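You operate a simulated robot arm through the tools that you are given. There is no shell and no other tool. Be economical: measure what you need, move in short steps, check, and stop when the job is done.

The job below is to be done with a simulated robot arm. You get a single attempt, and the scene is never put back.

TASK
Change the pink pad on the wide heat sink for the blue pad.
Fine: open the grey clip, pink pad into the green tray, rub the smear off with the dark green brush, stand it back, lay the blue pad; leave the clip open. Set down upright: dark green brush. What is to be rubbed or washed off counts as gone when no trace of it is left.

The check looks at the end state, three seconds after you hand in, the way a careful person would. Anything else that was tipped, shoved, dropped, spilled or broken makes it a failure.

THE ROBOT
A 7-joint arm with a two-finger parallel gripper, fixed in place. Base frame: the origin is at the foot of the arm, x ahead of it, y to its left, z up; the work surface is at about z = 850. Readings come in mm, rad, newtons and seconds.
With the tool pointing down near the work surface it reaches from about 300 to 700 mm from the base axis. Its first joint turns from -1.152 to 1.152 rad. Payload 1.57 kg.
The TCP is the grasp point between the finger pads, 30 mm short of the fingertips. In the tool frame z runs along the fingers and y along their closing line. Largest opening 110 mm; finger width 24, thickness 12; the body of the gripper, 48 by 112 mm, starts 78 mm behind the TCP.
Orientation is that of the tool frame in the base frame, as [roll, pitch, yaw] about the fixed x, y, z axes, in that order (R = Rz(yaw) Ry(pitch) Rx(roll)). With the fingers straight down and closing along the base's y, the tool's x points along the base's -x, its y along +y and its z along -z.

THE INTERFACE
- The arm moves only by the tool send_rows. Its argument "deltas" is a list of rows, each an object (a shift or turn left out is 0, a gripper value left out holds the last) with "offset": the shift along the tool's x, y, z in units of 40 mm (1.0 is 40 mm), a list of three; "angular": the turn, a rotation vector about the tool's x, y, z in units of 8 degrees (1.0 is 8 degrees), a list of three; "grip": the closure, from 0 (fully open) to 1 (shut). In form: [{"offset": [x, y, z], "angular": [wx, wy, wz], "grip": grip}, ...]. A call has 1 to 8 rows; each row shifts and turns the commanded pose from where the row before left it, along the tool's axes as they then stand. A call with a number of a shift or a turn outside -1 to 1 is refused whole. Each row takes 0.2 s and may step no farther than 50 mm and 0.15 rad from the row before; otherwise, or with a gripper value out of range, the whole call is refused. Where a pose cannot be reached the arm comes as near as it can. A force on the tool above 40 N (or 10 N above the force at the start of the call, whichever is more), or a blocked arm, ends the call early, and 0.2 s more pass. The fingers move at their own pace (about 108 mm/s each) and stop on an object; they squeeze with about 40 N. The grip force told is the motor's: it shows also when the fingers shut on nothing. Time passes only in rows, and 0.2 s behind the last, so rows that do not move let the fingers close. It gives the time, the measured TCP pose, the force on the tool (base axes), the opening and the grip force at its end, in the units of the frame above (readings bear some noise), with the torque about the TCP (base axes, N m) and any sound that the robot's microphone picked up.
- Cameras (640 x 400 px; columns grow to the right, rows downward): "scene" is fixed at [123.8, -375.9, 1396.1]; the picture's right is [0.98, -0.17, 0.00], its down [-0.11, -0.62, -0.78] and it looks along [0.13, 0.76, -0.63] (base axes); focal length 318 px, centre (320, 200). "wrist" rides on the gripper at [70, 16, -141] in the tool frame; the picture's right is [-0.23, 0.97, 0.00], its down [-0.86, -0.20, -0.48] and it looks along [-0.47, -0.11, 0.88] (tool axes); focal length 222 px, centre (320, 200). There is no depth. A picture from a camera that has moved, and an enlarged one, comes with that camera's place and axes in the base frame and with its lens.
- snapshot(camera): a new picture of that camera. It takes no simulated time.
- inspect(camera, box): a new picture of the part [left, top, right, bottom] of that camera's present view, enlarged. It takes no simulated time.
- sign_off(): hands the job in; it is judged then, once.

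Go step by step. Nothing tells you positions but the pictures and the camera data: compare them with the known pose of the tool, close in by small moves and look again before you grip or let go. The budget is 120 turns and 76 pictures, counting those below and the enlarged ones. Unless the task says otherwise, let go and move clear before handing in, and close with one line.

The tools are called after "Emit:" as a command line: name --argument value ..., lists and objects as JSON in quotes. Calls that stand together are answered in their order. send_rows: Moves the arm, as the interface text tells. Its arguments: {"type":"object","properties":{"deltas":{"type":"array"}},"required":["deltas"]} The other tools are called the same way: snapshot (camera) takes a picture; inspect (camera, box) takes an enlarged picture of a part of a camera's view; sign_off () hands the job in.

At the start:

```text
clock: 0.0
ee_pos: [351.5, 138.0, 1137.4]
ee_rot: [-3.141, 0.0, 3.141]
force: [-0.1, 0.2, -0.2]
torque: [0.04, -0.01, -0.01]
opening: 110.0
grip_force: 0.0
```

scene: 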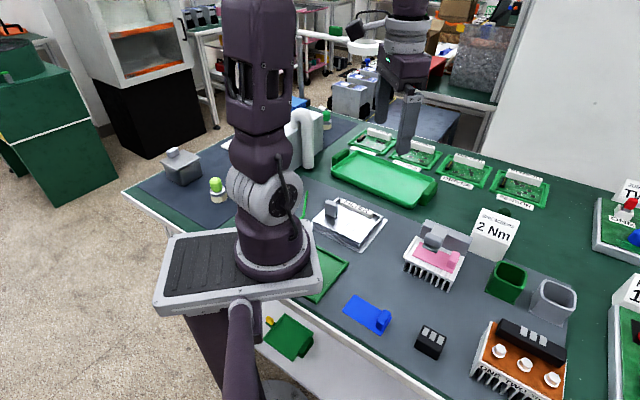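
wrist: 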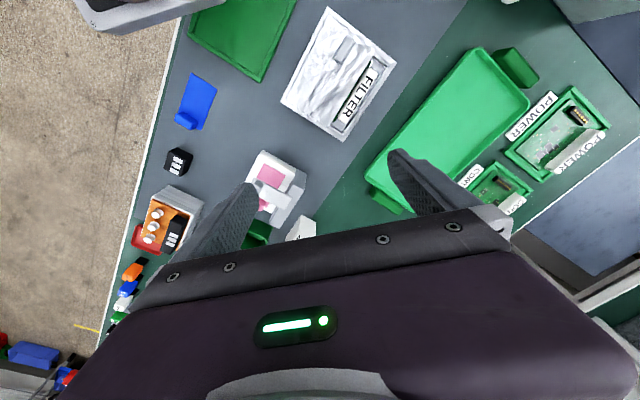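

I see the heat sink with the pink pad and grey clip right of centre, the blue pad in front of it and a long green tray behind. I'll take enlarged views to find the clip, the brush and the smear.

Emit:
inspect --camera "scene" --box '[380, 190, 540, 290]'

Emit:
inspect --camera "scene" --box '[320, 250, 600, 400]'

Emit:
inspect --camera "scene" --box '[300, 110, 560, 260]'

Emit:
inspect --camera "wrist" --box '[100, 60, 340, 260]'

```text
4.00 times, centred on (460, 240) of scene
camera zoom: at [123.8, -375.9, 1396.1], right [0.98, -0.17, 0.0], down [-0.11, -0.62, -0.78], along [0.13, 0.76, -0.63], focal length 1270 px, centre (-240, 40)
```

zoom: 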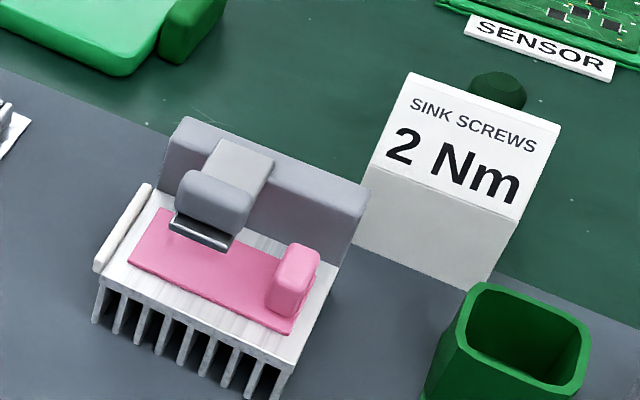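

```text
2.29 times, centred on (460, 325) of scene
camera zoom: at [123.8, -375.9, 1396.1], right [0.98, -0.17, 0.0], down [-0.11, -0.62, -0.78], along [0.13, 0.76, -0.63], focal length 726 px, centre (0, -86)
```

zoom: 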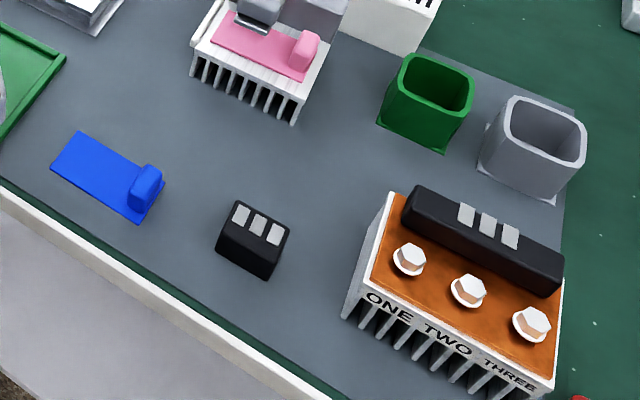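

```text
2.46 times, centred on (430, 185) of scene
camera zoom: at [123.8, -375.9, 1396.1], right [0.98, -0.17, 0.0], down [-0.11, -0.62, -0.78], along [0.13, 0.76, -0.63], focal length 782 px, centre (49, 237)
```

zoom: 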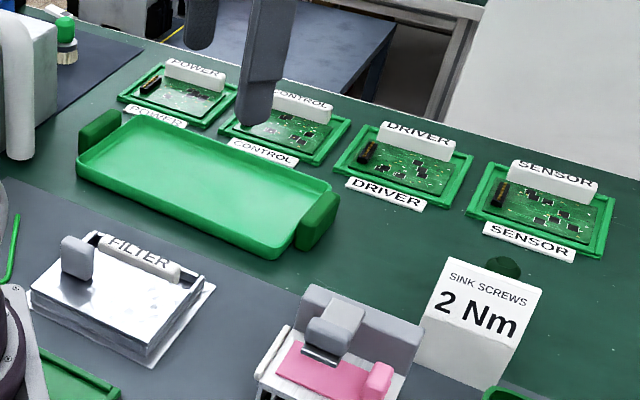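

```text
2.00 times, centred on (220, 160) of wrist
camera zoom: at [282.5, 155.6, 1278.5], right [0.23, 0.97, 0.0], down [0.86, -0.2, 0.48], along [0.47, -0.11, -0.88], focal length 444 px, centre (520, 280)
```

zoom: 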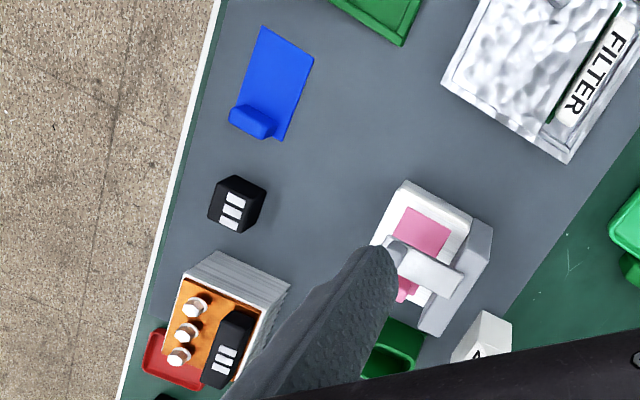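

The clip sits over the pink pad, with its arm hinged on the grey bar behind. I still need to identify the brush candidates and the trays, so I'll look at those.

Emit:
inspect --camera "scene" --box '[150, 90, 350, 215]'

Emit:
inspect --camera "scene" --box '[250, 200, 410, 370]'

Emit:
inspect --camera "scene" --box '[540, 170, 640, 400]'

Emit:
inspect --camera "wrist" --box '[340, 0, 640, 240]'

```text
3.20 times, centred on (250, 152) of scene
camera zoom: at [123.8, -375.9, 1396.1], right [0.98, -0.17, 0.0], down [-0.11, -0.62, -0.78], along [0.13, 0.76, -0.63], focal length 1016 px, centre (544, 352)
```

zoom: 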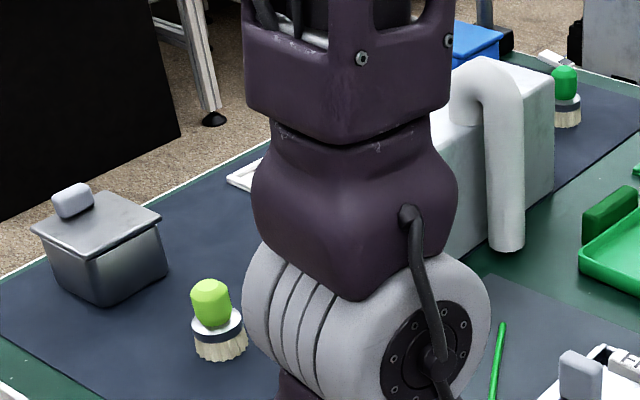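

```text
2.35 times, centred on (330, 285) of scene
camera zoom: at [123.8, -375.9, 1396.1], right [0.98, -0.17, 0.0], down [-0.11, -0.62, -0.78], along [0.13, 0.76, -0.63], focal length 747 px, centre (296, 0)
```

zoom: 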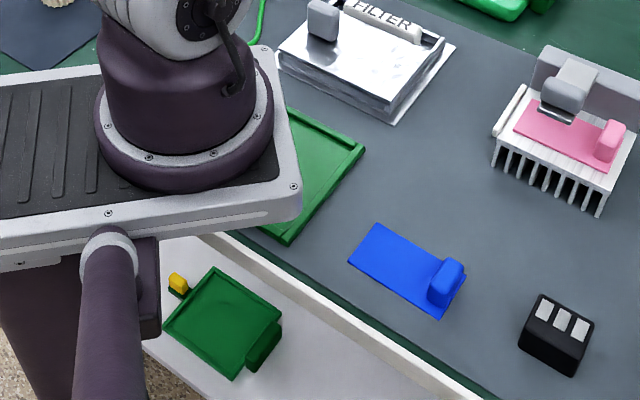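

```text
1.74 times, centred on (590, 285) of scene
camera zoom: at [123.8, -375.9, 1396.1], right [0.98, -0.17, 0.0], down [-0.11, -0.62, -0.78], along [0.13, 0.76, -0.63], focal length 552 px, centre (-150, 52)
```

zoom: 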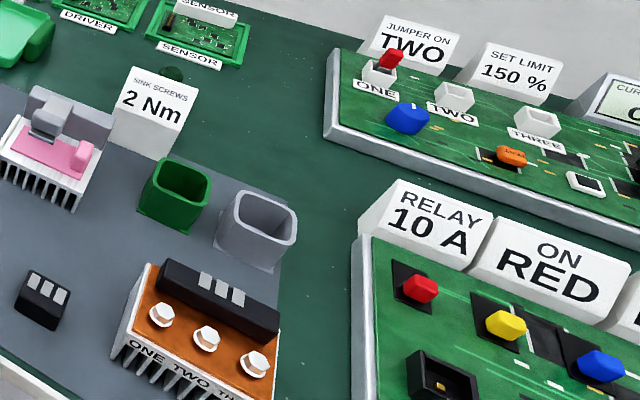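

```text
1.67 times, centred on (490, 120) of wrist
camera zoom: at [282.5, 155.6, 1278.5], right [0.23, 0.97, 0.0], down [0.86, -0.2, 0.48], along [0.47, -0.11, -0.88], focal length 370 px, centre (37, 333)
```

zoom: 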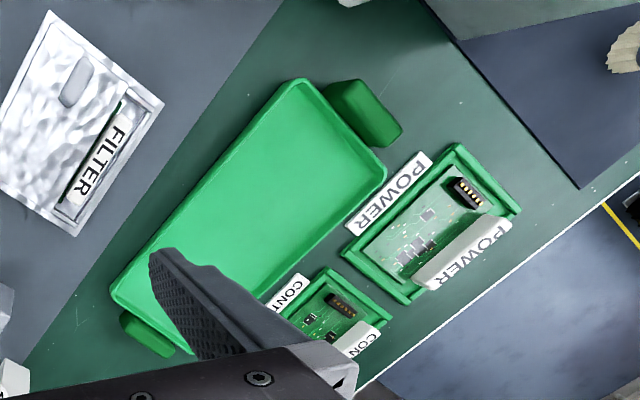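

The dark green knob behind the "2 Nm" sign, at about (670, 130), is probably the dark green brush. The other two brushes are lime and bright green, and both are out of reach. I'll move forward at height to look from above.

Emit:
send_rows --deltas '[{"offset": [-1, 0, 0]}, {"offset": [-1, 0, 0]}, {"offset": [-1, 0, 0]}, {"offset": [-1, 0, 0]}, {"offset": [-0.5, 0, 0]}]'

Emit:
snapshot --camera "wrist"

```text
clock: 1.2
ee_pos: [532.0, 138.0, 1138.0]
ee_rot: [-3.14, -0.001, 3.141]
force: [-0.7, 0.0, -0.4]
torque: [-0.01, 0.01, -0.01]
opening: 110.1
grip_force: 0.0
```

```text
65 pictures are left
camera wrist: at [463.6, 155.7, 1279.2], right [0.23, 0.97, 0.0], down [0.86, -0.2, 0.48], along [0.47, -0.11, -0.88], focal length 222 px, centre (320, 200)
```

wrist: 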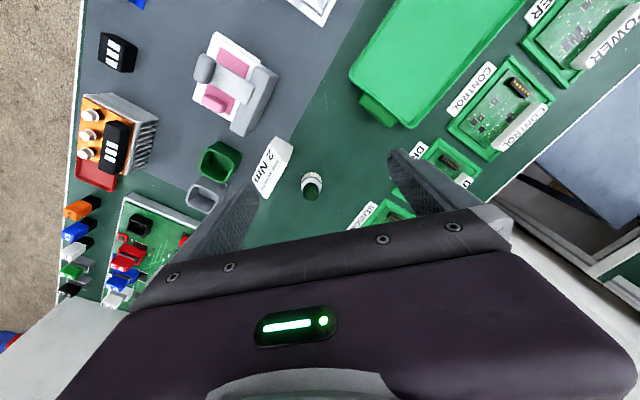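

The brush is confirmed: a dark green handle on a white bristle head, behind the sign. I'll zoom in on it and on the heat sink.

Emit:
inspect --camera "wrist" --box '[260, 140, 360, 220]'

Emit:
inspect --camera "wrist" --box '[180, 20, 300, 140]'

```text
5.00 times, centred on (310, 180) of wrist
camera zoom: at [463.6, 155.7, 1279.2], right [0.23, 0.97, 0.0], down [0.86, -0.2, 0.48], along [0.47, -0.11, -0.88], focal length 1111 px, centre (370, 300)
```

zoom: 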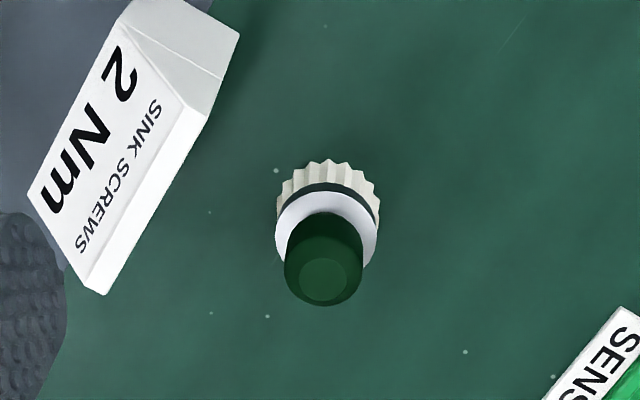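

```text
3.33 times, centred on (240, 80) of wrist
camera zoom: at [463.6, 155.7, 1279.2], right [0.23, 0.97, 0.0], down [0.86, -0.2, 0.48], along [0.47, -0.11, -0.88], focal length 740 px, centre (587, 600)
```

zoom: 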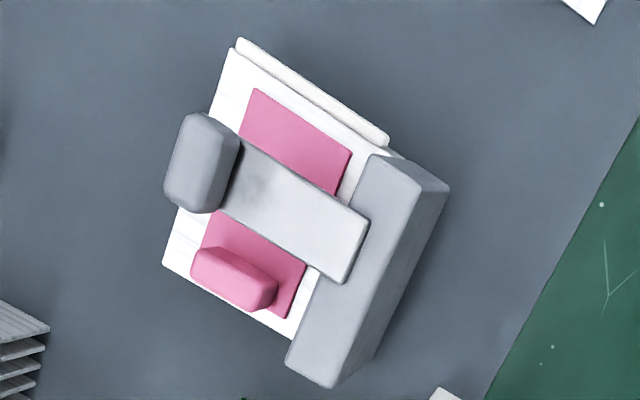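

The brush top is at about (643, 98, 913). The heat sink is turned about 45°, with its pad centre near (434, 11), its top at z≈887, and the clip hinge bar on the +x+y side. I'll go over it with the tool turned 45° for a closer look.

Emit:
send_rows --deltas '[{"offset": [0.66, -0.79, 0.4]}, {"offset": [0.66, -0.79, 0.4]}, {"offset": [0.66, -0.79, 0.4]}, {"offset": [0.66, -0.79, 0.4]}, {"offset": [0.66, -0.79, 0.4]}, {"angular": [0, 0, -0.94]}, {"angular": [0, 0, -0.94]}, {"angular": [0, 0, -0.94]}]'

Emit:
send_rows --deltas '[{"angular": [0, 0, -0.94]}, {"angular": [0, 0, -0.94]}, {"angular": [0, 0, -0.94]}]'

Emit:
snapshot --camera "wrist"

```text
clock: 3.0
ee_pos: [398.0, -20.3, 1059.3]
ee_rot: [3.141, 0.0, -2.745]
force: [-0.4, -0.5, -0.3]
torque: [0.02, 0.0, 0.0]
opening: 109.7
grip_force: 0.1
```

```text
clock: 3.8
ee_pos: [398.2, -20.6, 1056.2]
ee_rot: [3.141, 0.002, -2.352]
force: [-0.1, -0.6, -0.3]
torque: [0.0, -0.01, -0.01]
opening: 109.9
grip_force: 0.1
```

```text
62 pictures are left
camera wrist: at [339.8, -56.9, 1198.1], right [-0.53, 0.85, 0.0], down [0.74, 0.47, 0.48], along [0.41, 0.25, -0.88], focal length 222 px, centre (320, 200)
```

wrist: 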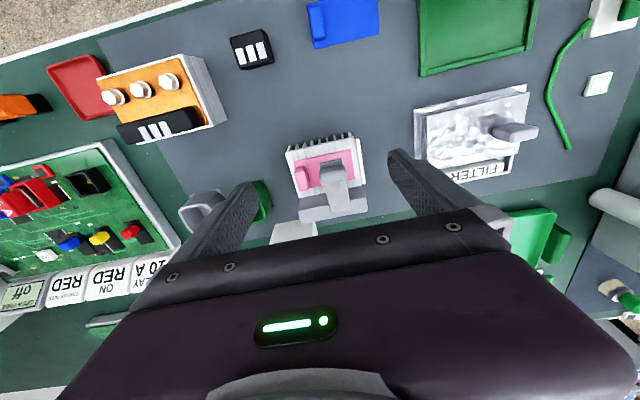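

The tool now lines up closely with the heat sink. I'll zoom in from this side.

Emit:
inspect --camera "wrist" --box '[270, 120, 390, 230]'

Emit:
inspect --camera "scene" --box '[380, 190, 500, 290]'

```text
3.64 times, centred on (330, 175) of wrist
camera zoom: at [339.8, -56.9, 1198.1], right [-0.53, 0.85, 0.0], down [0.74, 0.47, 0.48], along [0.41, 0.25, -0.88], focal length 808 px, centre (284, 291)
```

zoom: 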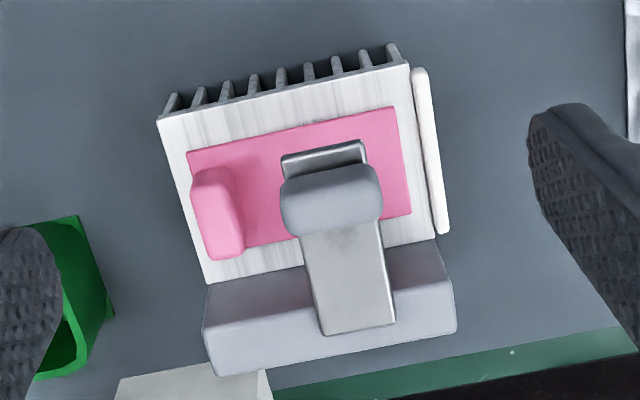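

```text
4.00 times, centred on (440, 240) of scene
camera zoom: at [123.8, -375.9, 1396.1], right [0.98, -0.17, 0.0], down [-0.11, -0.62, -0.78], along [0.13, 0.76, -0.63], focal length 1270 px, centre (-160, 40)
```

zoom: 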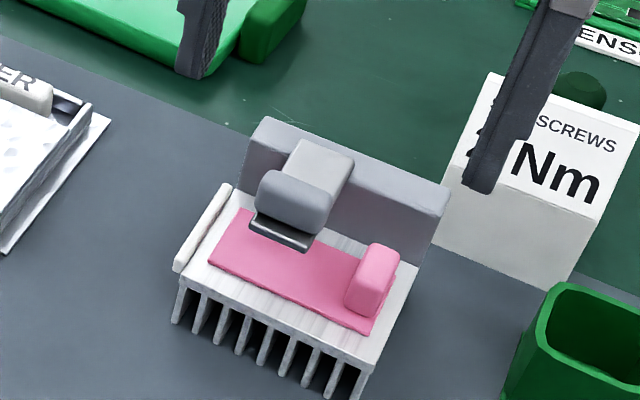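

The handle is at about (423, 15, 930), with the arm running level to a hinge near (460, 51, 928). I'll go above the handle, partly close the fingers and check the alignment.

Emit:
send_rows --deltas '[{"offset": [-0.55, 0.1, 0.5], "grip": 0.36}, {"offset": [-0.52, 0.09, 0.5]}, {"offset": [0, 0, 0.6]}, {"offset": [0, 0, 0.4]}]'

Emit:
inspect --camera "wrist" --box '[220, 100, 420, 225]'

Emit:
inspect --camera "scene" --box '[380, 180, 500, 280]'

```text
clock: 4.8
ee_pos: [422.5, 15.4, 978.6]
ee_rot: [3.14, -0.001, -2.353]
force: [0.4, -0.1, 0.1]
torque: [0.03, 0.01, 0.01]
opening: 70.1
grip_force: 0.0
```

```text
3.20 times, centred on (320, 162) of wrist
camera zoom: at [363.2, -20.5, 1119.0], right [-0.53, 0.85, 0.0], down [0.74, 0.47, 0.48], along [0.41, 0.25, -0.88], focal length 711 px, centre (320, 320)
```

zoom: 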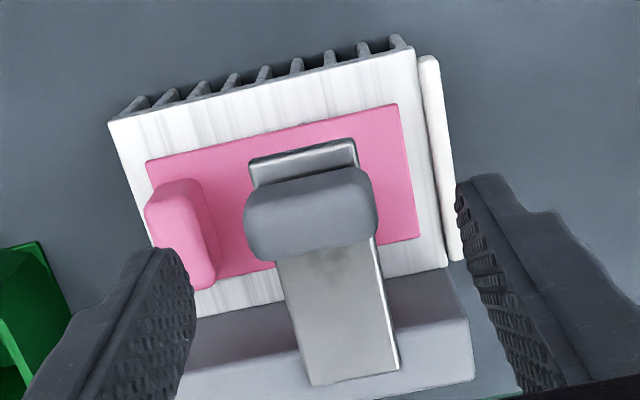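

```text
4.00 times, centred on (440, 230) of scene
camera zoom: at [123.8, -375.9, 1396.1], right [0.98, -0.17, 0.0], down [-0.11, -0.62, -0.78], along [0.13, 0.76, -0.63], focal length 1270 px, centre (-160, 80)
```

zoom: 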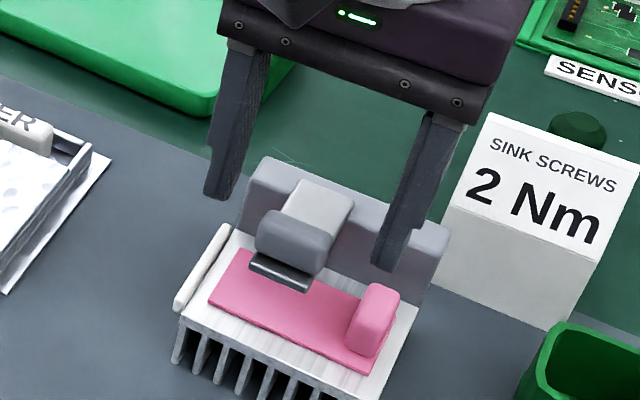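

The handle sits directly under the TCP. I'll descend to z≈945, so the tips stay above the pad tab, and close.

Emit:
send_rows --deltas '[{"offset": [0, 0, 0.45]}, {"offset": [0, 0, 0.41]}, {"grip": 1.0}, {}, {}]'

Emit:
inspect --camera "scene" --box '[380, 180, 500, 280]'

```text
clock: 5.5
ee_pos: [426.3, 14.7, 947.6]
ee_rot: [-3.136, 0.006, -2.356]
force: [-10.9, 11.9, 17.6]
torque: [-0.28, -0.48, -0.2]
opening: 37.4
grip_force: 21.3
stopped in row 3: the force on the tool passed its limit at 44 N (the readings are from after the stop); the commanded pose is now the measured one
```

```text
4.00 times, centred on (440, 230) of scene
camera zoom: at [123.2, -375.5, 1396.3], right [0.98, -0.17, 0.0], down [-0.11, -0.62, -0.78], along [0.13, 0.76, -0.63], focal length 1270 px, centre (-160, 80)
```

zoom: 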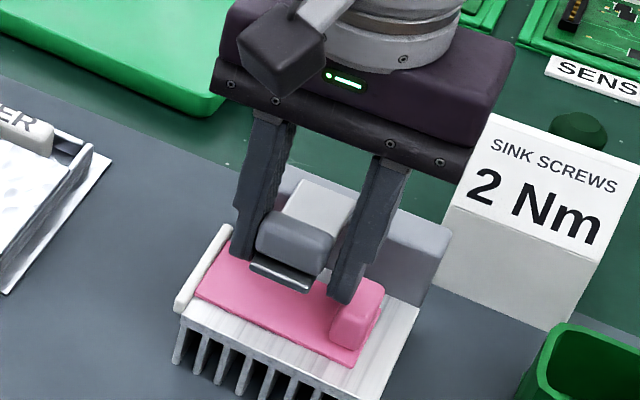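

I have the handle, gripped at 37 mm. One finger nudged the pink pad's tab slightly, but the heat sink hasn't moved. I'll now swing the handle up about the hinge, turning the tool with it.

Emit:
send_rows --deltas '[{"grip": 1.0}, {"offset": [-0.08, 0, -0.165], "angular": [0, 1, 0]}, {"offset": [-0.08, 0, -0.165], "angular": [0, 1, 0]}]'

Emit:
inspect --camera "scene" --box '[380, 180, 500, 280]'

```text
clock: 5.9
ee_pos: [423.7, 18.1, 945.4]
ee_rot: [-3.139, 0.005, -2.353]
force: [-6.9, 6.2, 11.4]
torque: [0.45, 0.26, -0.14]
opening: 33.3
grip_force: 41.4
stopped in row 1: the force on the tool passed its limit at 42 N (the readings are from after the stop); the commanded pose is now the measured one
```

```text
4.00 times, centred on (440, 230) of scene
camera zoom: at [123.4, -375.8, 1396.2], right [0.98, -0.17, 0.0], down [-0.11, -0.62, -0.78], along [0.13, 0.76, -0.63], focal length 1270 px, centre (-160, 80)
```

zoom: 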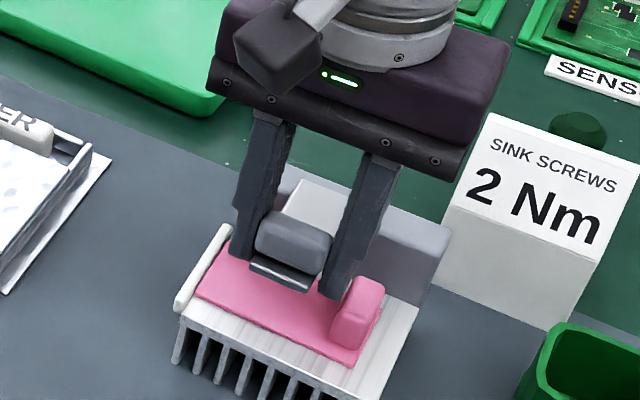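

Both fingers now grip the handle firmly at 33 mm. I'll continue the swing.

Emit:
send_rows --deltas '[{"offset": [-0.08, 0, -0.165], "angular": [0, 1, 0]}, {"offset": [-0.08, 0, -0.165], "angular": [0, 1, 0]}]'

Emit:
inspect --camera "scene" --box '[380, 180, 500, 280]'

```text
clock: 6.5
ee_pos: [427.9, 21.2, 960.6]
ee_rot: [-3.137, -0.281, -2.358]
force: [-19.6, -2.4, 19.4]
torque: [0.65, -0.03, -0.06]
opening: 33.8
grip_force: 41.5
```

```text
4.00 times, centred on (440, 230) of scene
camera zoom: at [122.9, -376.1, 1396.2], right [0.98, -0.17, 0.0], down [-0.11, -0.62, -0.78], along [0.14, 0.76, -0.63], focal length 1270 px, centre (-160, 80)
```

zoom: 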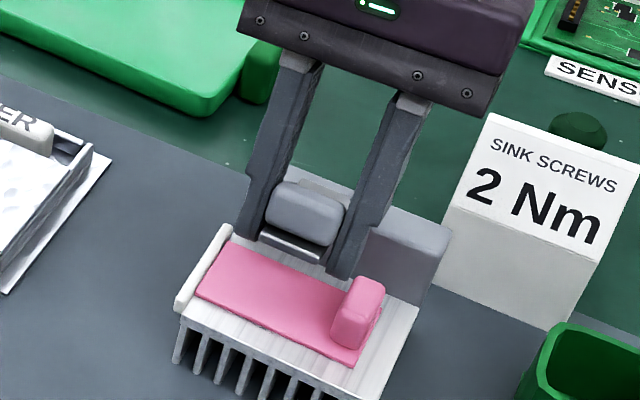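

It's opening. The force shows the arc wants more lift and less push toward the hinge, so I'll adjust and continue.

Emit:
send_rows --deltas '[{"offset": [0.03, 0, -0.2], "angular": [0, 1, 0]}, {"offset": [-0.04, 0, -0.185], "angular": [0, 1, 0]}]'

Emit:
inspect --camera "scene" --box '[380, 180, 500, 280]'

```text
clock: 7.1
ee_pos: [435.2, 27.6, 971.1]
ee_rot: [-3.14, -0.552, -2.356]
force: [1.5, 15.4, -36.5]
torque: [-0.62, 0.65, -0.29]
opening: 33.7
grip_force: 41.8
```

```text
4.00 times, centred on (440, 230) of scene
camera zoom: at [124.3, -375.4, 1396.2], right [0.98, -0.17, 0.0], down [-0.11, -0.62, -0.78], along [0.13, 0.76, -0.63], focal length 1270 px, centre (-160, 80)
```

zoom: 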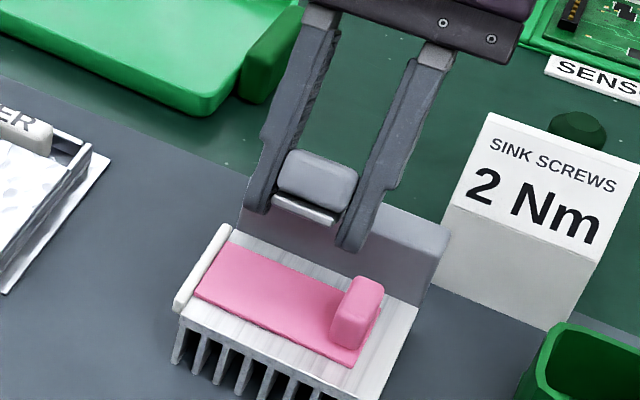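

Now it's pulling up too hard. I'll relax slightly and continue with a corrected arc.

Emit:
send_rows --deltas '[{"offset": [-0.1, 0, -0.11], "angular": [0, 1, 0]}, {"offset": [-0.07, 0, -0.165], "angular": [0, 1, 0]}]'

Emit:
inspect --camera "scene" --box '[380, 180, 500, 280]'

```text
clock: 7.7
ee_pos: [443.1, 34.3, 977.5]
ee_rot: [-3.136, -0.836, -2.358]
force: [-4.2, 22.7, 15.5]
torque: [0.95, -0.59, -0.39]
opening: 34.2
grip_force: 41.7
```

```text
4.00 times, centred on (440, 230) of scene
camera zoom: at [123.4, -375.3, 1396.4], right [0.98, -0.17, 0.0], down [-0.11, -0.62, -0.78], along [0.13, 0.76, -0.63], focal length 1270 px, centre (-160, 80)
```

zoom: 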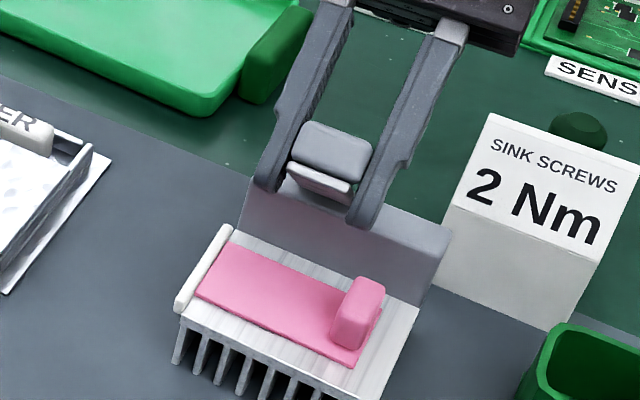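

It's at 48° and moving well with moderate forces. Continuing.

Emit:
send_rows --deltas '[{"offset": [-0.07, 0, -0.17], "angular": [0, 1, 0]}, {"offset": [-0.07, 0, -0.165], "angular": [0, 1, 0]}, {"offset": [-0.07, 0, -0.165], "angular": [0, 1, 0]}]'

Emit:
inspect --camera "scene" --box '[380, 180, 500, 280]'

```text
clock: 8.2
ee_pos: [448.2, 40.6, 982.7]
ee_rot: [-3.136, -1.03, -2.36]
force: [-5.9, 4.4, 6.7]
torque: [-0.1, -0.24, -0.02]
opening: 33.6
grip_force: 41.7
stopped in row 2: the force on the tool passed its limit at 43 N (the readings are from after the stop); the commanded pose is now the measured one
```

```text
4.00 times, centred on (440, 230) of scene
camera zoom: at [123.5, -375.9, 1396.2], right [0.98, -0.17, 0.0], down [-0.11, -0.62, -0.78], along [0.13, 0.76, -0.63], focal length 1270 px, centre (-160, 80)
```

zoom: 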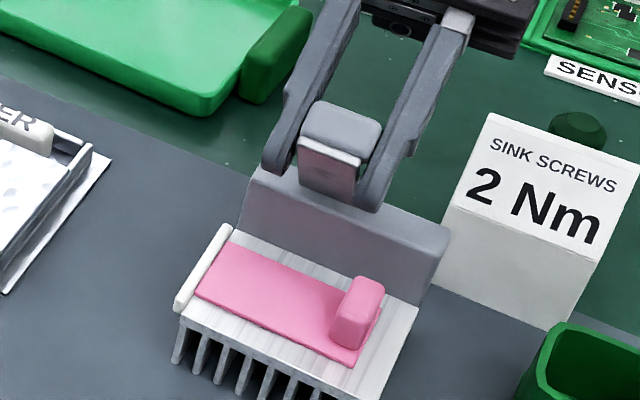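

It's at 59° and the force is relaxed after the stop. I'll continue with smaller steps.

Emit:
send_rows --deltas '[{"offset": [-0.035, 0, -0.083], "angular": [0, 0.5, 0]}, {"offset": [-0.035, 0, -0.083], "angular": [0, 0.5, 0]}, {"offset": [-0.035, 0, -0.083], "angular": [0, 0.5, 0]}, {"offset": [-0.035, 0, -0.083], "angular": [0, 0.5, 0]}]'

Emit:
inspect --camera "scene" --box '[380, 180, 500, 280]'

```text
clock: 9.2
ee_pos: [452.5, 45.8, 984.6]
ee_rot: [-3.128, -1.171, -2.366]
force: [-5.1, 16.1, 33.5]
torque: [0.74, -0.43, -0.09]
opening: 33.6
grip_force: 41.7
out of reach, approached as far as the arm can: row 3, 4
```

```text
4.00 times, centred on (440, 230) of scene
camera zoom: at [123.1, -375.5, 1396.3], right [0.98, -0.17, 0.0], down [-0.11, -0.62, -0.78], along [0.14, 0.76, -0.63], focal length 1270 px, centre (-160, 80)
```

zoom: 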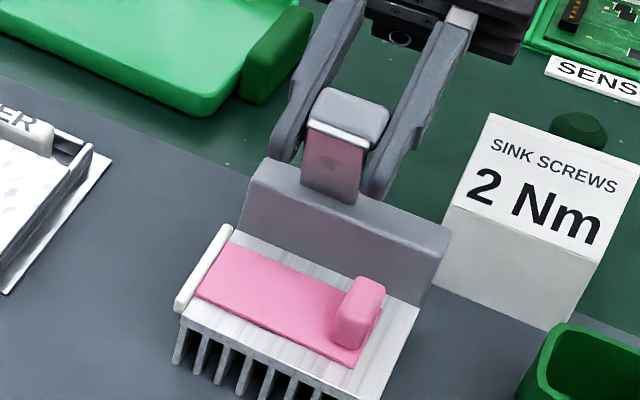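

The wrist is at its tilt limit with the clip at about 67°. I'll carry the handle further by translation, letting it pivot in the grip.

Emit:
send_rows --deltas '[{"offset": [0.0, 0, -0.15], "angular": [0, -0.3, 0]}, {"offset": [0.0, 0, -0.2], "angular": [0, -0.3, 0]}, {"offset": [-0.05, 0, -0.2], "angular": [0, -0.3, 0]}]'

Emit:
inspect --camera "scene" --box '[380, 180, 500, 280]'

```text
clock: 10.0
ee_pos: [469.8, 61.5, 988.8]
ee_rot: [-3.14, -1.038, -2.358]
force: [-18.7, -5.2, -41.5]
torque: [-0.29, 0.39, -0.09]
opening: 33.7
grip_force: 41.4
```

```text
4.00 times, centred on (440, 230) of scene
camera zoom: at [123.9, -376.0, 1396.1], right [0.98, -0.17, 0.0], down [-0.11, -0.62, -0.78], along [0.13, 0.76, -0.63], focal length 1270 px, centre (-160, 80)
```

zoom: 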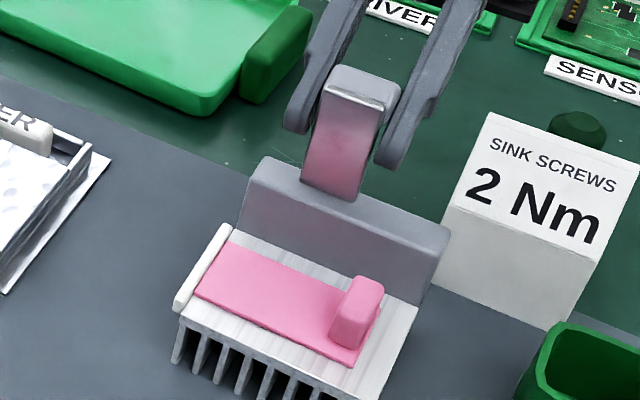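

The clip is about upright. I'll push it a bit past vertical and ease the upward pull.

Emit:
send_rows --deltas '[{"offset": [-0.12, 0, 0.03]}, {"offset": [-0.12, 0, -0.12], "angular": [0, -0.3, 0]}, {"offset": [-0.12, 0, -0.12], "angular": [0, -0.3, 0]}]'

Emit:
inspect --camera "scene" --box '[380, 180, 500, 280]'

```text
clock: 10.8
ee_pos: [478.4, 70.5, 984.6]
ee_rot: [-3.132, -0.962, -2.366]
force: [-17.6, 1.5, 26.5]
torque: [-0.68, 1.02, -0.05]
opening: 33.8
grip_force: 41.6
```

```text
4.00 times, centred on (440, 230) of scene
camera zoom: at [122.9, -375.9, 1396.2], right [0.98, -0.17, 0.0], down [-0.11, -0.62, -0.78], along [0.14, 0.76, -0.63], focal length 1270 px, centre (-160, 80)
```

zoom: 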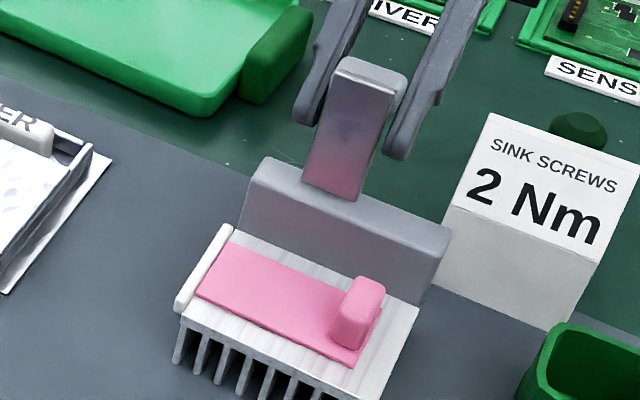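

It's just past vertical. I'll open the fingers and back away along the tool axis, then check that it stays open.

Emit:
send_rows --deltas '[{"grip": 0.4}, {}, {"offset": [0, 0, -0.8]}, {"offset": [0, 0, -0.8]}]'

Emit:
inspect --camera "scene" --box '[380, 180, 500, 280]'

```text
clock: 11.8
ee_pos: [491.3, 84.6, 994.2]
ee_rot: [-3.133, -0.955, -2.362]
force: [0.3, 0.3, -1.2]
torque: [0.0, 0.01, 0.0]
opening: 66.0
grip_force: 0.0
out of reach, approached as far as the arm can: row 3, 4
```

```text
4.00 times, centred on (440, 230) of scene
camera zoom: at [123.8, -375.9, 1396.1], right [0.98, -0.17, 0.0], down [-0.11, -0.62, -0.78], along [0.13, 0.76, -0.63], focal length 1270 px, centre (-160, 80)
```

zoom: 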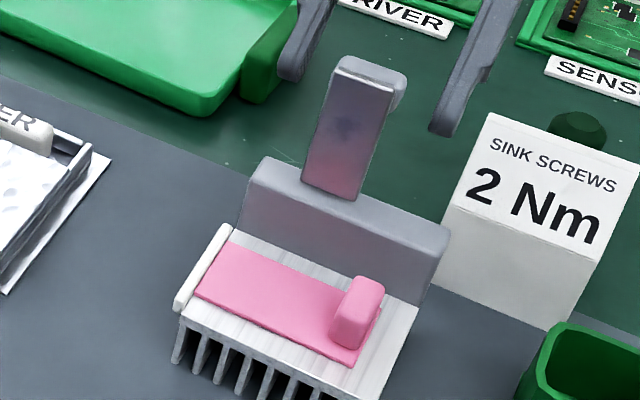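

The clip stays open. I'll rise straight up and bring the tool back to vertical.

Emit:
send_rows --deltas '[{"offset": [0.816, 0, -0.578]}, {"offset": [0.816, 0, -0.578]}, {"offset": [0.6, 0, -0.42], "angular": [0, -0.9, 0]}, {"angular": [0, -1, 0]}, {"angular": [0, -1, 0]}, {"angular": [0, -1, 0]}, {"angular": [0, -1, 0]}, {"angular": [0, -1, 0]}]'

Emit:
snapshot --camera "scene"

```text
clock: 13.6
ee_pos: [491.0, 83.7, 1025.1]
ee_rot: [-3.139, -0.132, -2.356]
force: [-0.3, -0.6, 0.4]
torque: [0.02, 0.01, 0.0]
opening: 65.9
grip_force: 0.1
out of reach, approached as far as the arm can: row 1, 2
```

```text
47 pictures are left
```

scene: 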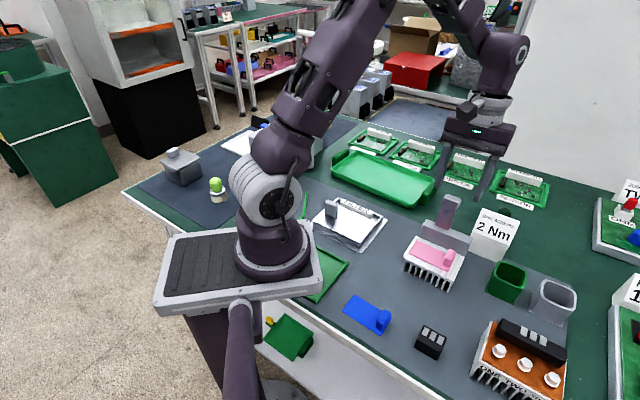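

The clip stands open. Next is the pink pad: its tab is at about (447, -8). I'll square the tool, go over above the tab and look.

Emit:
send_rows --deltas '[{"angular": [0, -0.945, 0]}, {"offset": [0, 0, -0.8]}, {"offset": [0.8, -0.28, 0]}, {"offset": [0.8, -0.28, 0]}, {"offset": [0.8, -0.28, 0]}, {"offset": [0, 0, 1]}, {"offset": [0, 0, 0.8]}]'

Emit:
snapshot --camera "wrist"

Emit:
inspect --camera "wrist" --box '[220, 100, 420, 225]'

Emit:
inspect --camera "scene" --box '[390, 190, 510, 290]'

```text
clock: 15.2
ee_pos: [447.4, -7.2, 983.6]
ee_rot: [-3.138, -0.004, -2.354]
force: [0.1, 0.2, 0.4]
torque: [0.0, 0.01, -0.01]
opening: 66.2
grip_force: 0.1
```

```text
46 pictures are left
camera wrist: at [388.3, -42.4, 1125.0], right [-0.53, 0.85, 0.0], down [0.74, 0.47, 0.48], along [0.41, 0.25, -0.88], focal length 222 px, centre (320, 200)
```

wrist: 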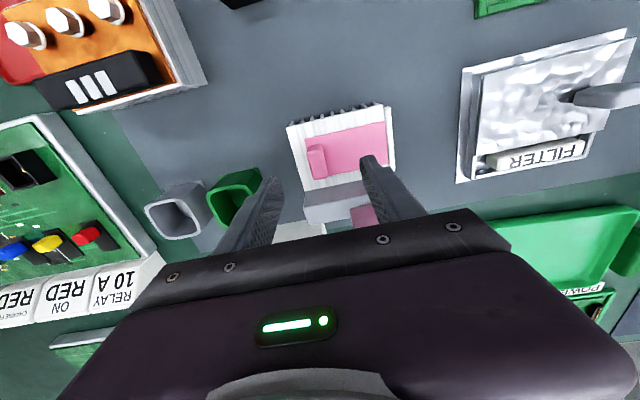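

```text
3.20 times, centred on (320, 162) of wrist
camera zoom: at [388.3, -42.4, 1125.0], right [-0.53, 0.85, 0.0], down [0.74, 0.47, 0.48], along [0.41, 0.25, -0.88], focal length 711 px, centre (320, 320)
```

zoom: 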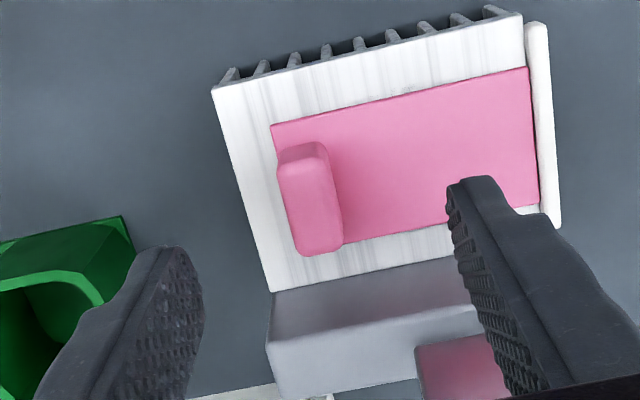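

```text
4.00 times, centred on (450, 240) of scene
camera zoom: at [123.7, -375.9, 1396.1], right [0.98, -0.17, 0.0], down [-0.11, -0.62, -0.78], along [0.13, 0.76, -0.63], focal length 1270 px, centre (-200, 40)
```

zoom: 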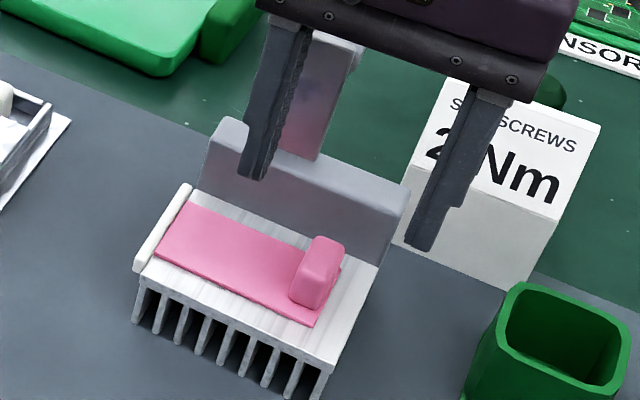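

The tab is at about (450, -8) with its top at z≈914, close to the TCP. I'll narrow the fingers, descend to just above the pad and grip the tab.

Emit:
send_rows --deltas '[{"offset": [-0.05, -0.06, 0.3], "grip": 0.64}, {"offset": [0, 0, 0.6]}, {"offset": [0, 0, 0.3]}, {"offset": [0, 0, 0.28]}]'

Emit:
inspect --camera "scene" --box '[390, 190, 510, 290]'

```text
clock: 16.2
ee_pos: [450.5, -8.1, 926.0]
ee_rot: [-3.137, -0.004, -2.356]
force: [1.0, -1.0, 0.0]
torque: [0.0, 0.02, -0.01]
opening: 39.8
grip_force: 0.0
```

```text
4.00 times, centred on (450, 240) of scene
camera zoom: at [123.8, -375.9, 1396.1], right [0.98, -0.17, 0.0], down [-0.11, -0.62, -0.78], along [0.13, 0.76, -0.63], focal length 1270 px, centre (-200, 40)
```

zoom: 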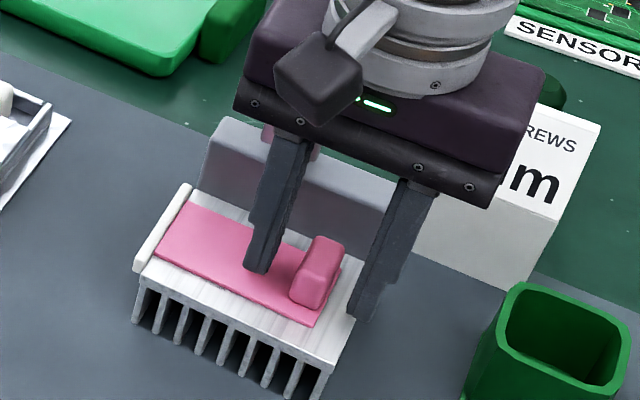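

The fingers straddle the tab. Closing.

Emit:
send_rows --deltas '[{"grip": 1.0}, {}, {}]'

Emit:
send_rows --deltas '[{"offset": [0, 0, -0.5]}, {"offset": [0, 0, -0.8]}, {"offset": [0, 0, -0.8]}, {"offset": [0, 0, -0.8]}]'

Emit:
snapshot --camera "scene"

Emit:
inspect --camera "scene" --box '[390, 160, 510, 290]'

```text
clock: 17.0
ee_pos: [451.5, -8.5, 925.2]
ee_rot: [-3.137, -0.002, -2.356]
force: [6.9, -6.5, 2.0]
torque: [-0.11, -0.14, -0.02]
opening: 14.5
grip_force: 30.7
```

```text
clock: 18.0
ee_pos: [448.6, -6.1, 1042.1]
ee_rot: [-3.137, -0.004, -2.356]
force: [-1.1, 0.3, 0.9]
torque: [0.01, -0.02, 0.02]
opening: 14.5
grip_force: 30.3
```

```text
42 pictures are left
```

scene: 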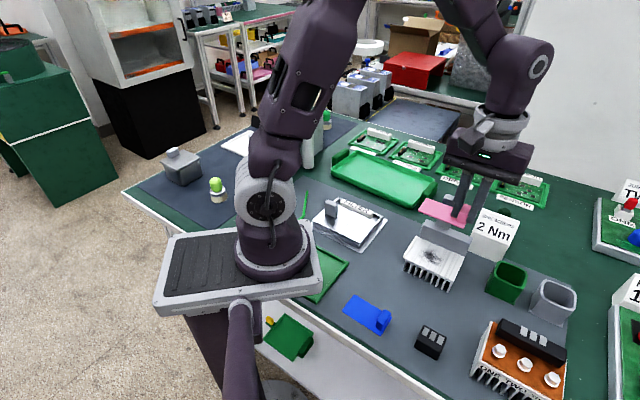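

```text
3.08 times, centred on (450, 225) of scene
camera zoom: at [123.8, -375.9, 1396.1], right [0.98, -0.17, 0.0], down [-0.11, -0.62, -0.78], along [0.13, 0.76, -0.63], focal length 977 px, centre (-80, 123)
```

zoom: 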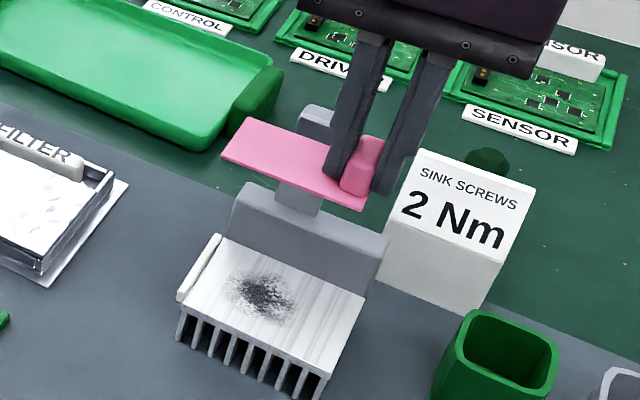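

The pink pad is lifted and the smear is visible in the middle of the sink. The big handled green tray, centred near (410, 315), is the only tray in reach. I'll carry the pad there high.

Emit:
send_rows --deltas '[{"offset": [0, 0, -1.0]}, {"offset": [-0.72, 0.8, 0]}, {"offset": [-0.72, 0.8, 0]}, {"offset": [-0.72, 0.8, 0]}, {"offset": [-0.72, 0.8, 0]}, {"offset": [-0.72, 0.8, 0]}, {"offset": [-0.72, 0.8, 0]}, {"offset": [-0.72, 0.8, 0]}]'

Emit:
send_rows --deltas '[{"offset": [0, 0, 1.0]}, {"offset": [0, 0, 1.0]}, {"offset": [0, 0, 0.8]}]'

Emit:
snapshot --camera "wrist"

Emit:
inspect --camera "scene" --box '[310, 110, 470, 220]'

```text
clock: 19.8
ee_pos: [435.9, 293.3, 1080.1]
ee_rot: [-3.137, -0.003, -2.356]
force: [1.1, 0.2, -0.1]
torque: [0.01, -0.01, -0.02]
opening: 14.6
grip_force: 30.0
```

```text
clock: 20.6
ee_pos: [434.4, 291.5, 968.0]
ee_rot: [-3.138, -0.002, -2.356]
force: [-0.6, -0.6, 0.6]
torque: [0.0, -0.03, 0.01]
opening: 14.6
grip_force: 30.8
```

```text
40 pictures are left
camera wrist: at [375.3, 255.9, 1108.8], right [-0.53, 0.85, 0.0], down [0.74, 0.47, 0.48], along [0.41, 0.25, -0.88], focal length 222 px, centre (320, 200)
```

wrist: 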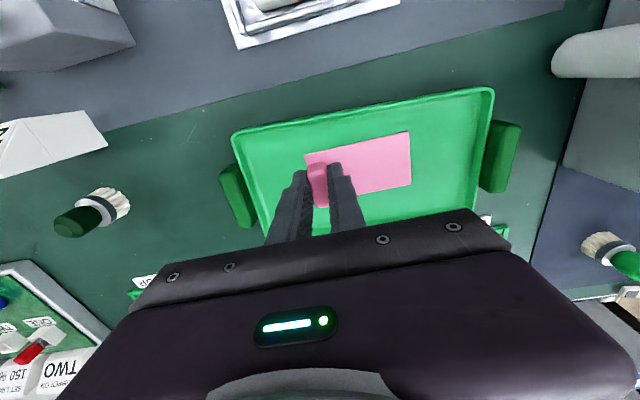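

```text
3.64 times, centred on (390, 165) of scene
camera zoom: at [123.8, -375.9, 1396.1], right [0.98, -0.17, 0.0], down [-0.11, -0.62, -0.78], along [0.13, 0.76, -0.63], focal length 1155 px, centre (66, 327)
```

zoom: 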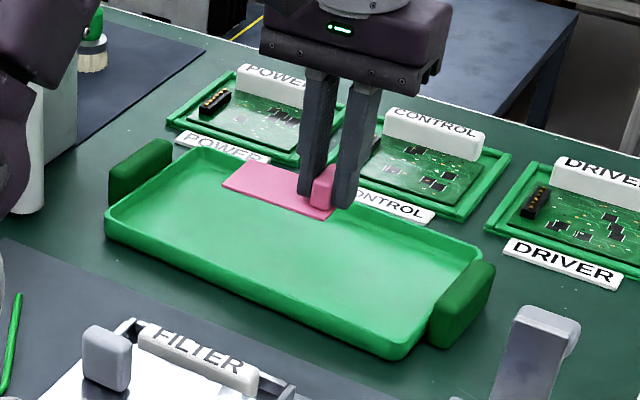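

The pad is centred over the tray. I'll lower it to the tray floor and watch the force.

Emit:
send_rows --deltas '[{"offset": [0, 0, 0.8]}, {"offset": [0, 0, 0.6]}, {"offset": [0, 0, 0.2]}, {"offset": [0, 0, 0.15]}]'

Emit:
inspect --camera "scene" --box '[310, 110, 470, 220]'

```text
clock: 21.6
ee_pos: [434.1, 293.5, 898.0]
ee_rot: [-3.14, -0.004, -2.354]
force: [0.3, 0.1, 0.3]
torque: [0.03, 0.0, 0.01]
opening: 14.6
grip_force: 30.8
```

```text
3.64 times, centred on (390, 165) of scene
camera zoom: at [123.8, -375.9, 1396.1], right [0.98, -0.17, 0.0], down [-0.11, -0.62, -0.78], along [0.13, 0.76, -0.63], focal length 1155 px, centre (66, 327)
```

zoom: 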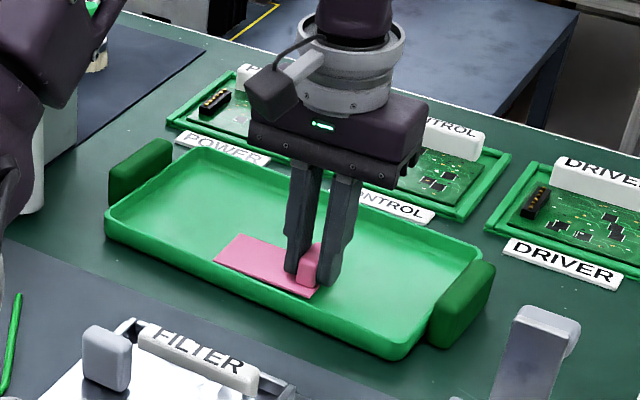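

The pad is nearly on the floor. I'll take small down-steps until it touches.

Emit:
send_rows --deltas '[{"offset": [0, 0, 0.06]}, {"offset": [0, 0, 0.06]}]'

```text
clock: 22.2
ee_pos: [434.0, 293.9, 893.0]
ee_rot: [-3.138, -0.002, -2.355]
force: [0.8, 0.6, 0.1]
torque: [-0.03, 0.0, 0.02]
opening: 14.3
grip_force: 30.3
```

Emit:
send_rows --deltas '[{"offset": [0, 0, 0.05]}, {"offset": [0, 0, 0.05]}]'

```text
clock: 22.8
ee_pos: [434.1, 292.2, 889.8]
ee_rot: [-3.135, 0.0, -2.357]
force: [-1.6, -2.7, 24.7]
torque: [0.08, 0.29, 0.04]
opening: 14.4
grip_force: 30.7
```

The pad is touching the floor. I'll release it and rise.

Emit:
send_rows --deltas '[{"grip": 0.6}, {}, {"offset": [0, 0, -0.8]}, {"offset": [0, 0, -1]}, {"offset": [0, 0, -1]}, {"offset": [0, 0, -1]}]'

Emit:
inspect --camera "scene" --box '[310, 110, 470, 220]'

```text
clock: 24.2
ee_pos: [431.9, 295.5, 1041.3]
ee_rot: [-3.138, -0.005, -2.354]
force: [0.0, -0.1, -0.2]
torque: [0.0, -0.01, 0.01]
opening: 44.0
grip_force: 0.0
```

```text
3.64 times, centred on (390, 165) of scene
camera zoom: at [123.7, -375.9, 1396.1], right [0.98, -0.17, 0.0], down [-0.11, -0.62, -0.78], along [0.13, 0.76, -0.63], focal length 1155 px, centre (66, 327)
```

zoom: 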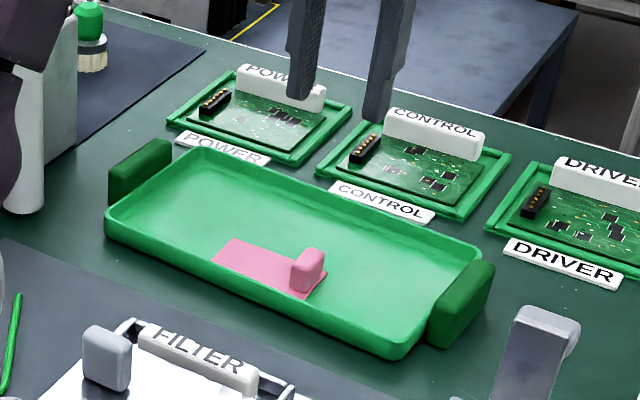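

The pink pad lies flat in the tray. Next is the brush at about (643, 98). I'll move there high and look.

Emit:
send_rows --deltas '[{"offset": [0.1, -1, 0]}, {"offset": [0.1, -1, 0]}, {"offset": [0.1, -1, 0]}, {"offset": [0.1, -1, 0]}, {"offset": [0.1, -1, 0]}, {"offset": [0.1, -1, 0]}, {"offset": [0.1, -1, 0], "grip": 0.36}, {"offset": [0, -0.22, 0]}]'

Emit:
snapshot --camera "wrist"

Emit:
inspect --camera "wrist" --box '[240, 120, 400, 220]'

```text
clock: 26.0
ee_pos: [619.4, 69.6, 1043.2]
ee_rot: [-3.139, -0.004, -2.354]
force: [-1.2, -0.9, -0.4]
torque: [-0.03, 0.01, -0.01]
opening: 70.7
grip_force: 0.0
```

```text
36 pictures are left
camera wrist: at [558.9, 33.1, 1184.0], right [-0.53, 0.85, 0.0], down [0.74, 0.47, 0.48], along [0.41, 0.25, -0.88], focal length 222 px, centre (320, 200)
```

wrist: 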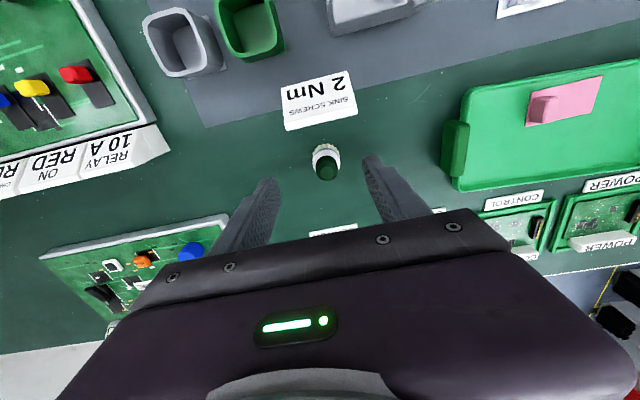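

```text
4.00 times, centred on (320, 170) of wrist
camera zoom: at [558.9, 33.1, 1184.0], right [-0.53, 0.85, 0.0], down [0.74, 0.47, 0.48], along [0.41, 0.25, -0.88], focal length 888 px, centre (320, 320)
```

zoom: 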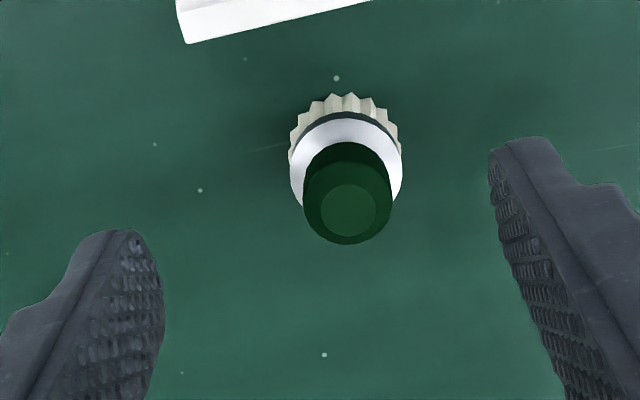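

The brush axis is at about (645.5, 95.5) with its top at z≈915. I'll centre over it and go down to grip the handle.

Emit:
send_rows --deltas '[{"offset": [-0.92, 0, 0]}, {"offset": [0, 0, 0.9]}, {"offset": [0, 0, 0.9]}]'

Emit:
inspect --camera "wrist" --box '[220, 120, 420, 245]'

```text
clock: 26.8
ee_pos: [643.7, 97.4, 972.4]
ee_rot: [-3.139, -0.005, -2.356]
force: [-0.3, -0.4, -0.8]
torque: [-0.01, 0.03, 0.01]
opening: 70.2
grip_force: 0.0
```

```text
3.20 times, centred on (320, 182) of wrist
camera zoom: at [585.1, 60.9, 1112.4], right [-0.53, 0.85, -0.01], down [0.75, 0.47, 0.48], along [0.41, 0.25, -0.88], focal length 711 px, centre (320, 256)
```

zoom: 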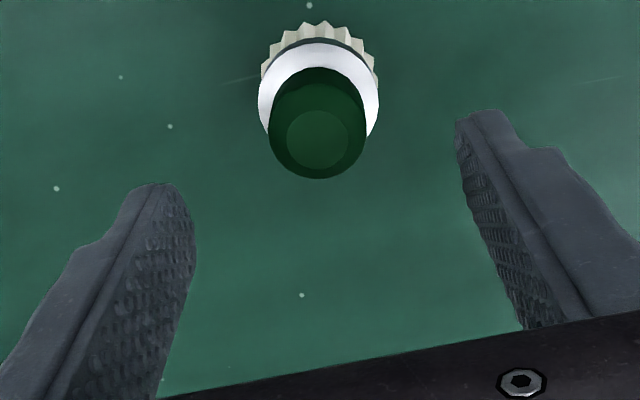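

It's well centred. Descending to grip.

Emit:
send_rows --deltas '[{"offset": [0.02, -0.04, 0.7]}, {"offset": [0, 0, 0.68]}, {}, {"grip": 0.8}, {"grip": 1.0}, {}]'

Emit:
inspect --camera "scene" --box '[430, 150, 570, 250]'

```text
clock: 28.2
ee_pos: [646.1, 94.0, 916.2]
ee_rot: [-3.138, -0.004, -2.357]
force: [0.5, -0.5, -0.3]
torque: [0.0, -0.03, 0.01]
opening: 28.2
grip_force: 38.7
```

```text
4.00 times, centred on (500, 200) of scene
camera zoom: at [123.8, -375.9, 1396.1], right [0.98, -0.17, 0.0], down [-0.11, -0.62, -0.78], along [0.13, 0.76, -0.63], focal length 1270 px, centre (-400, 200)
```

zoom: 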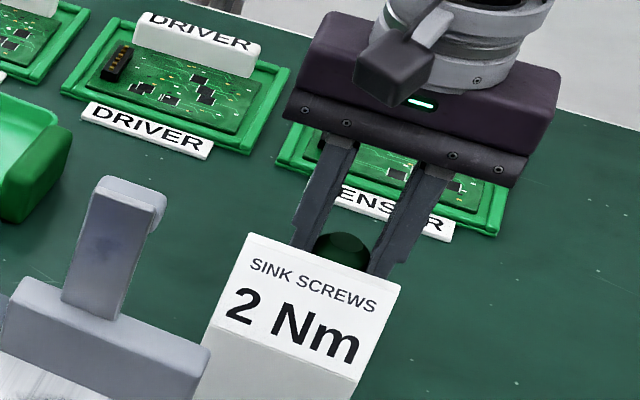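

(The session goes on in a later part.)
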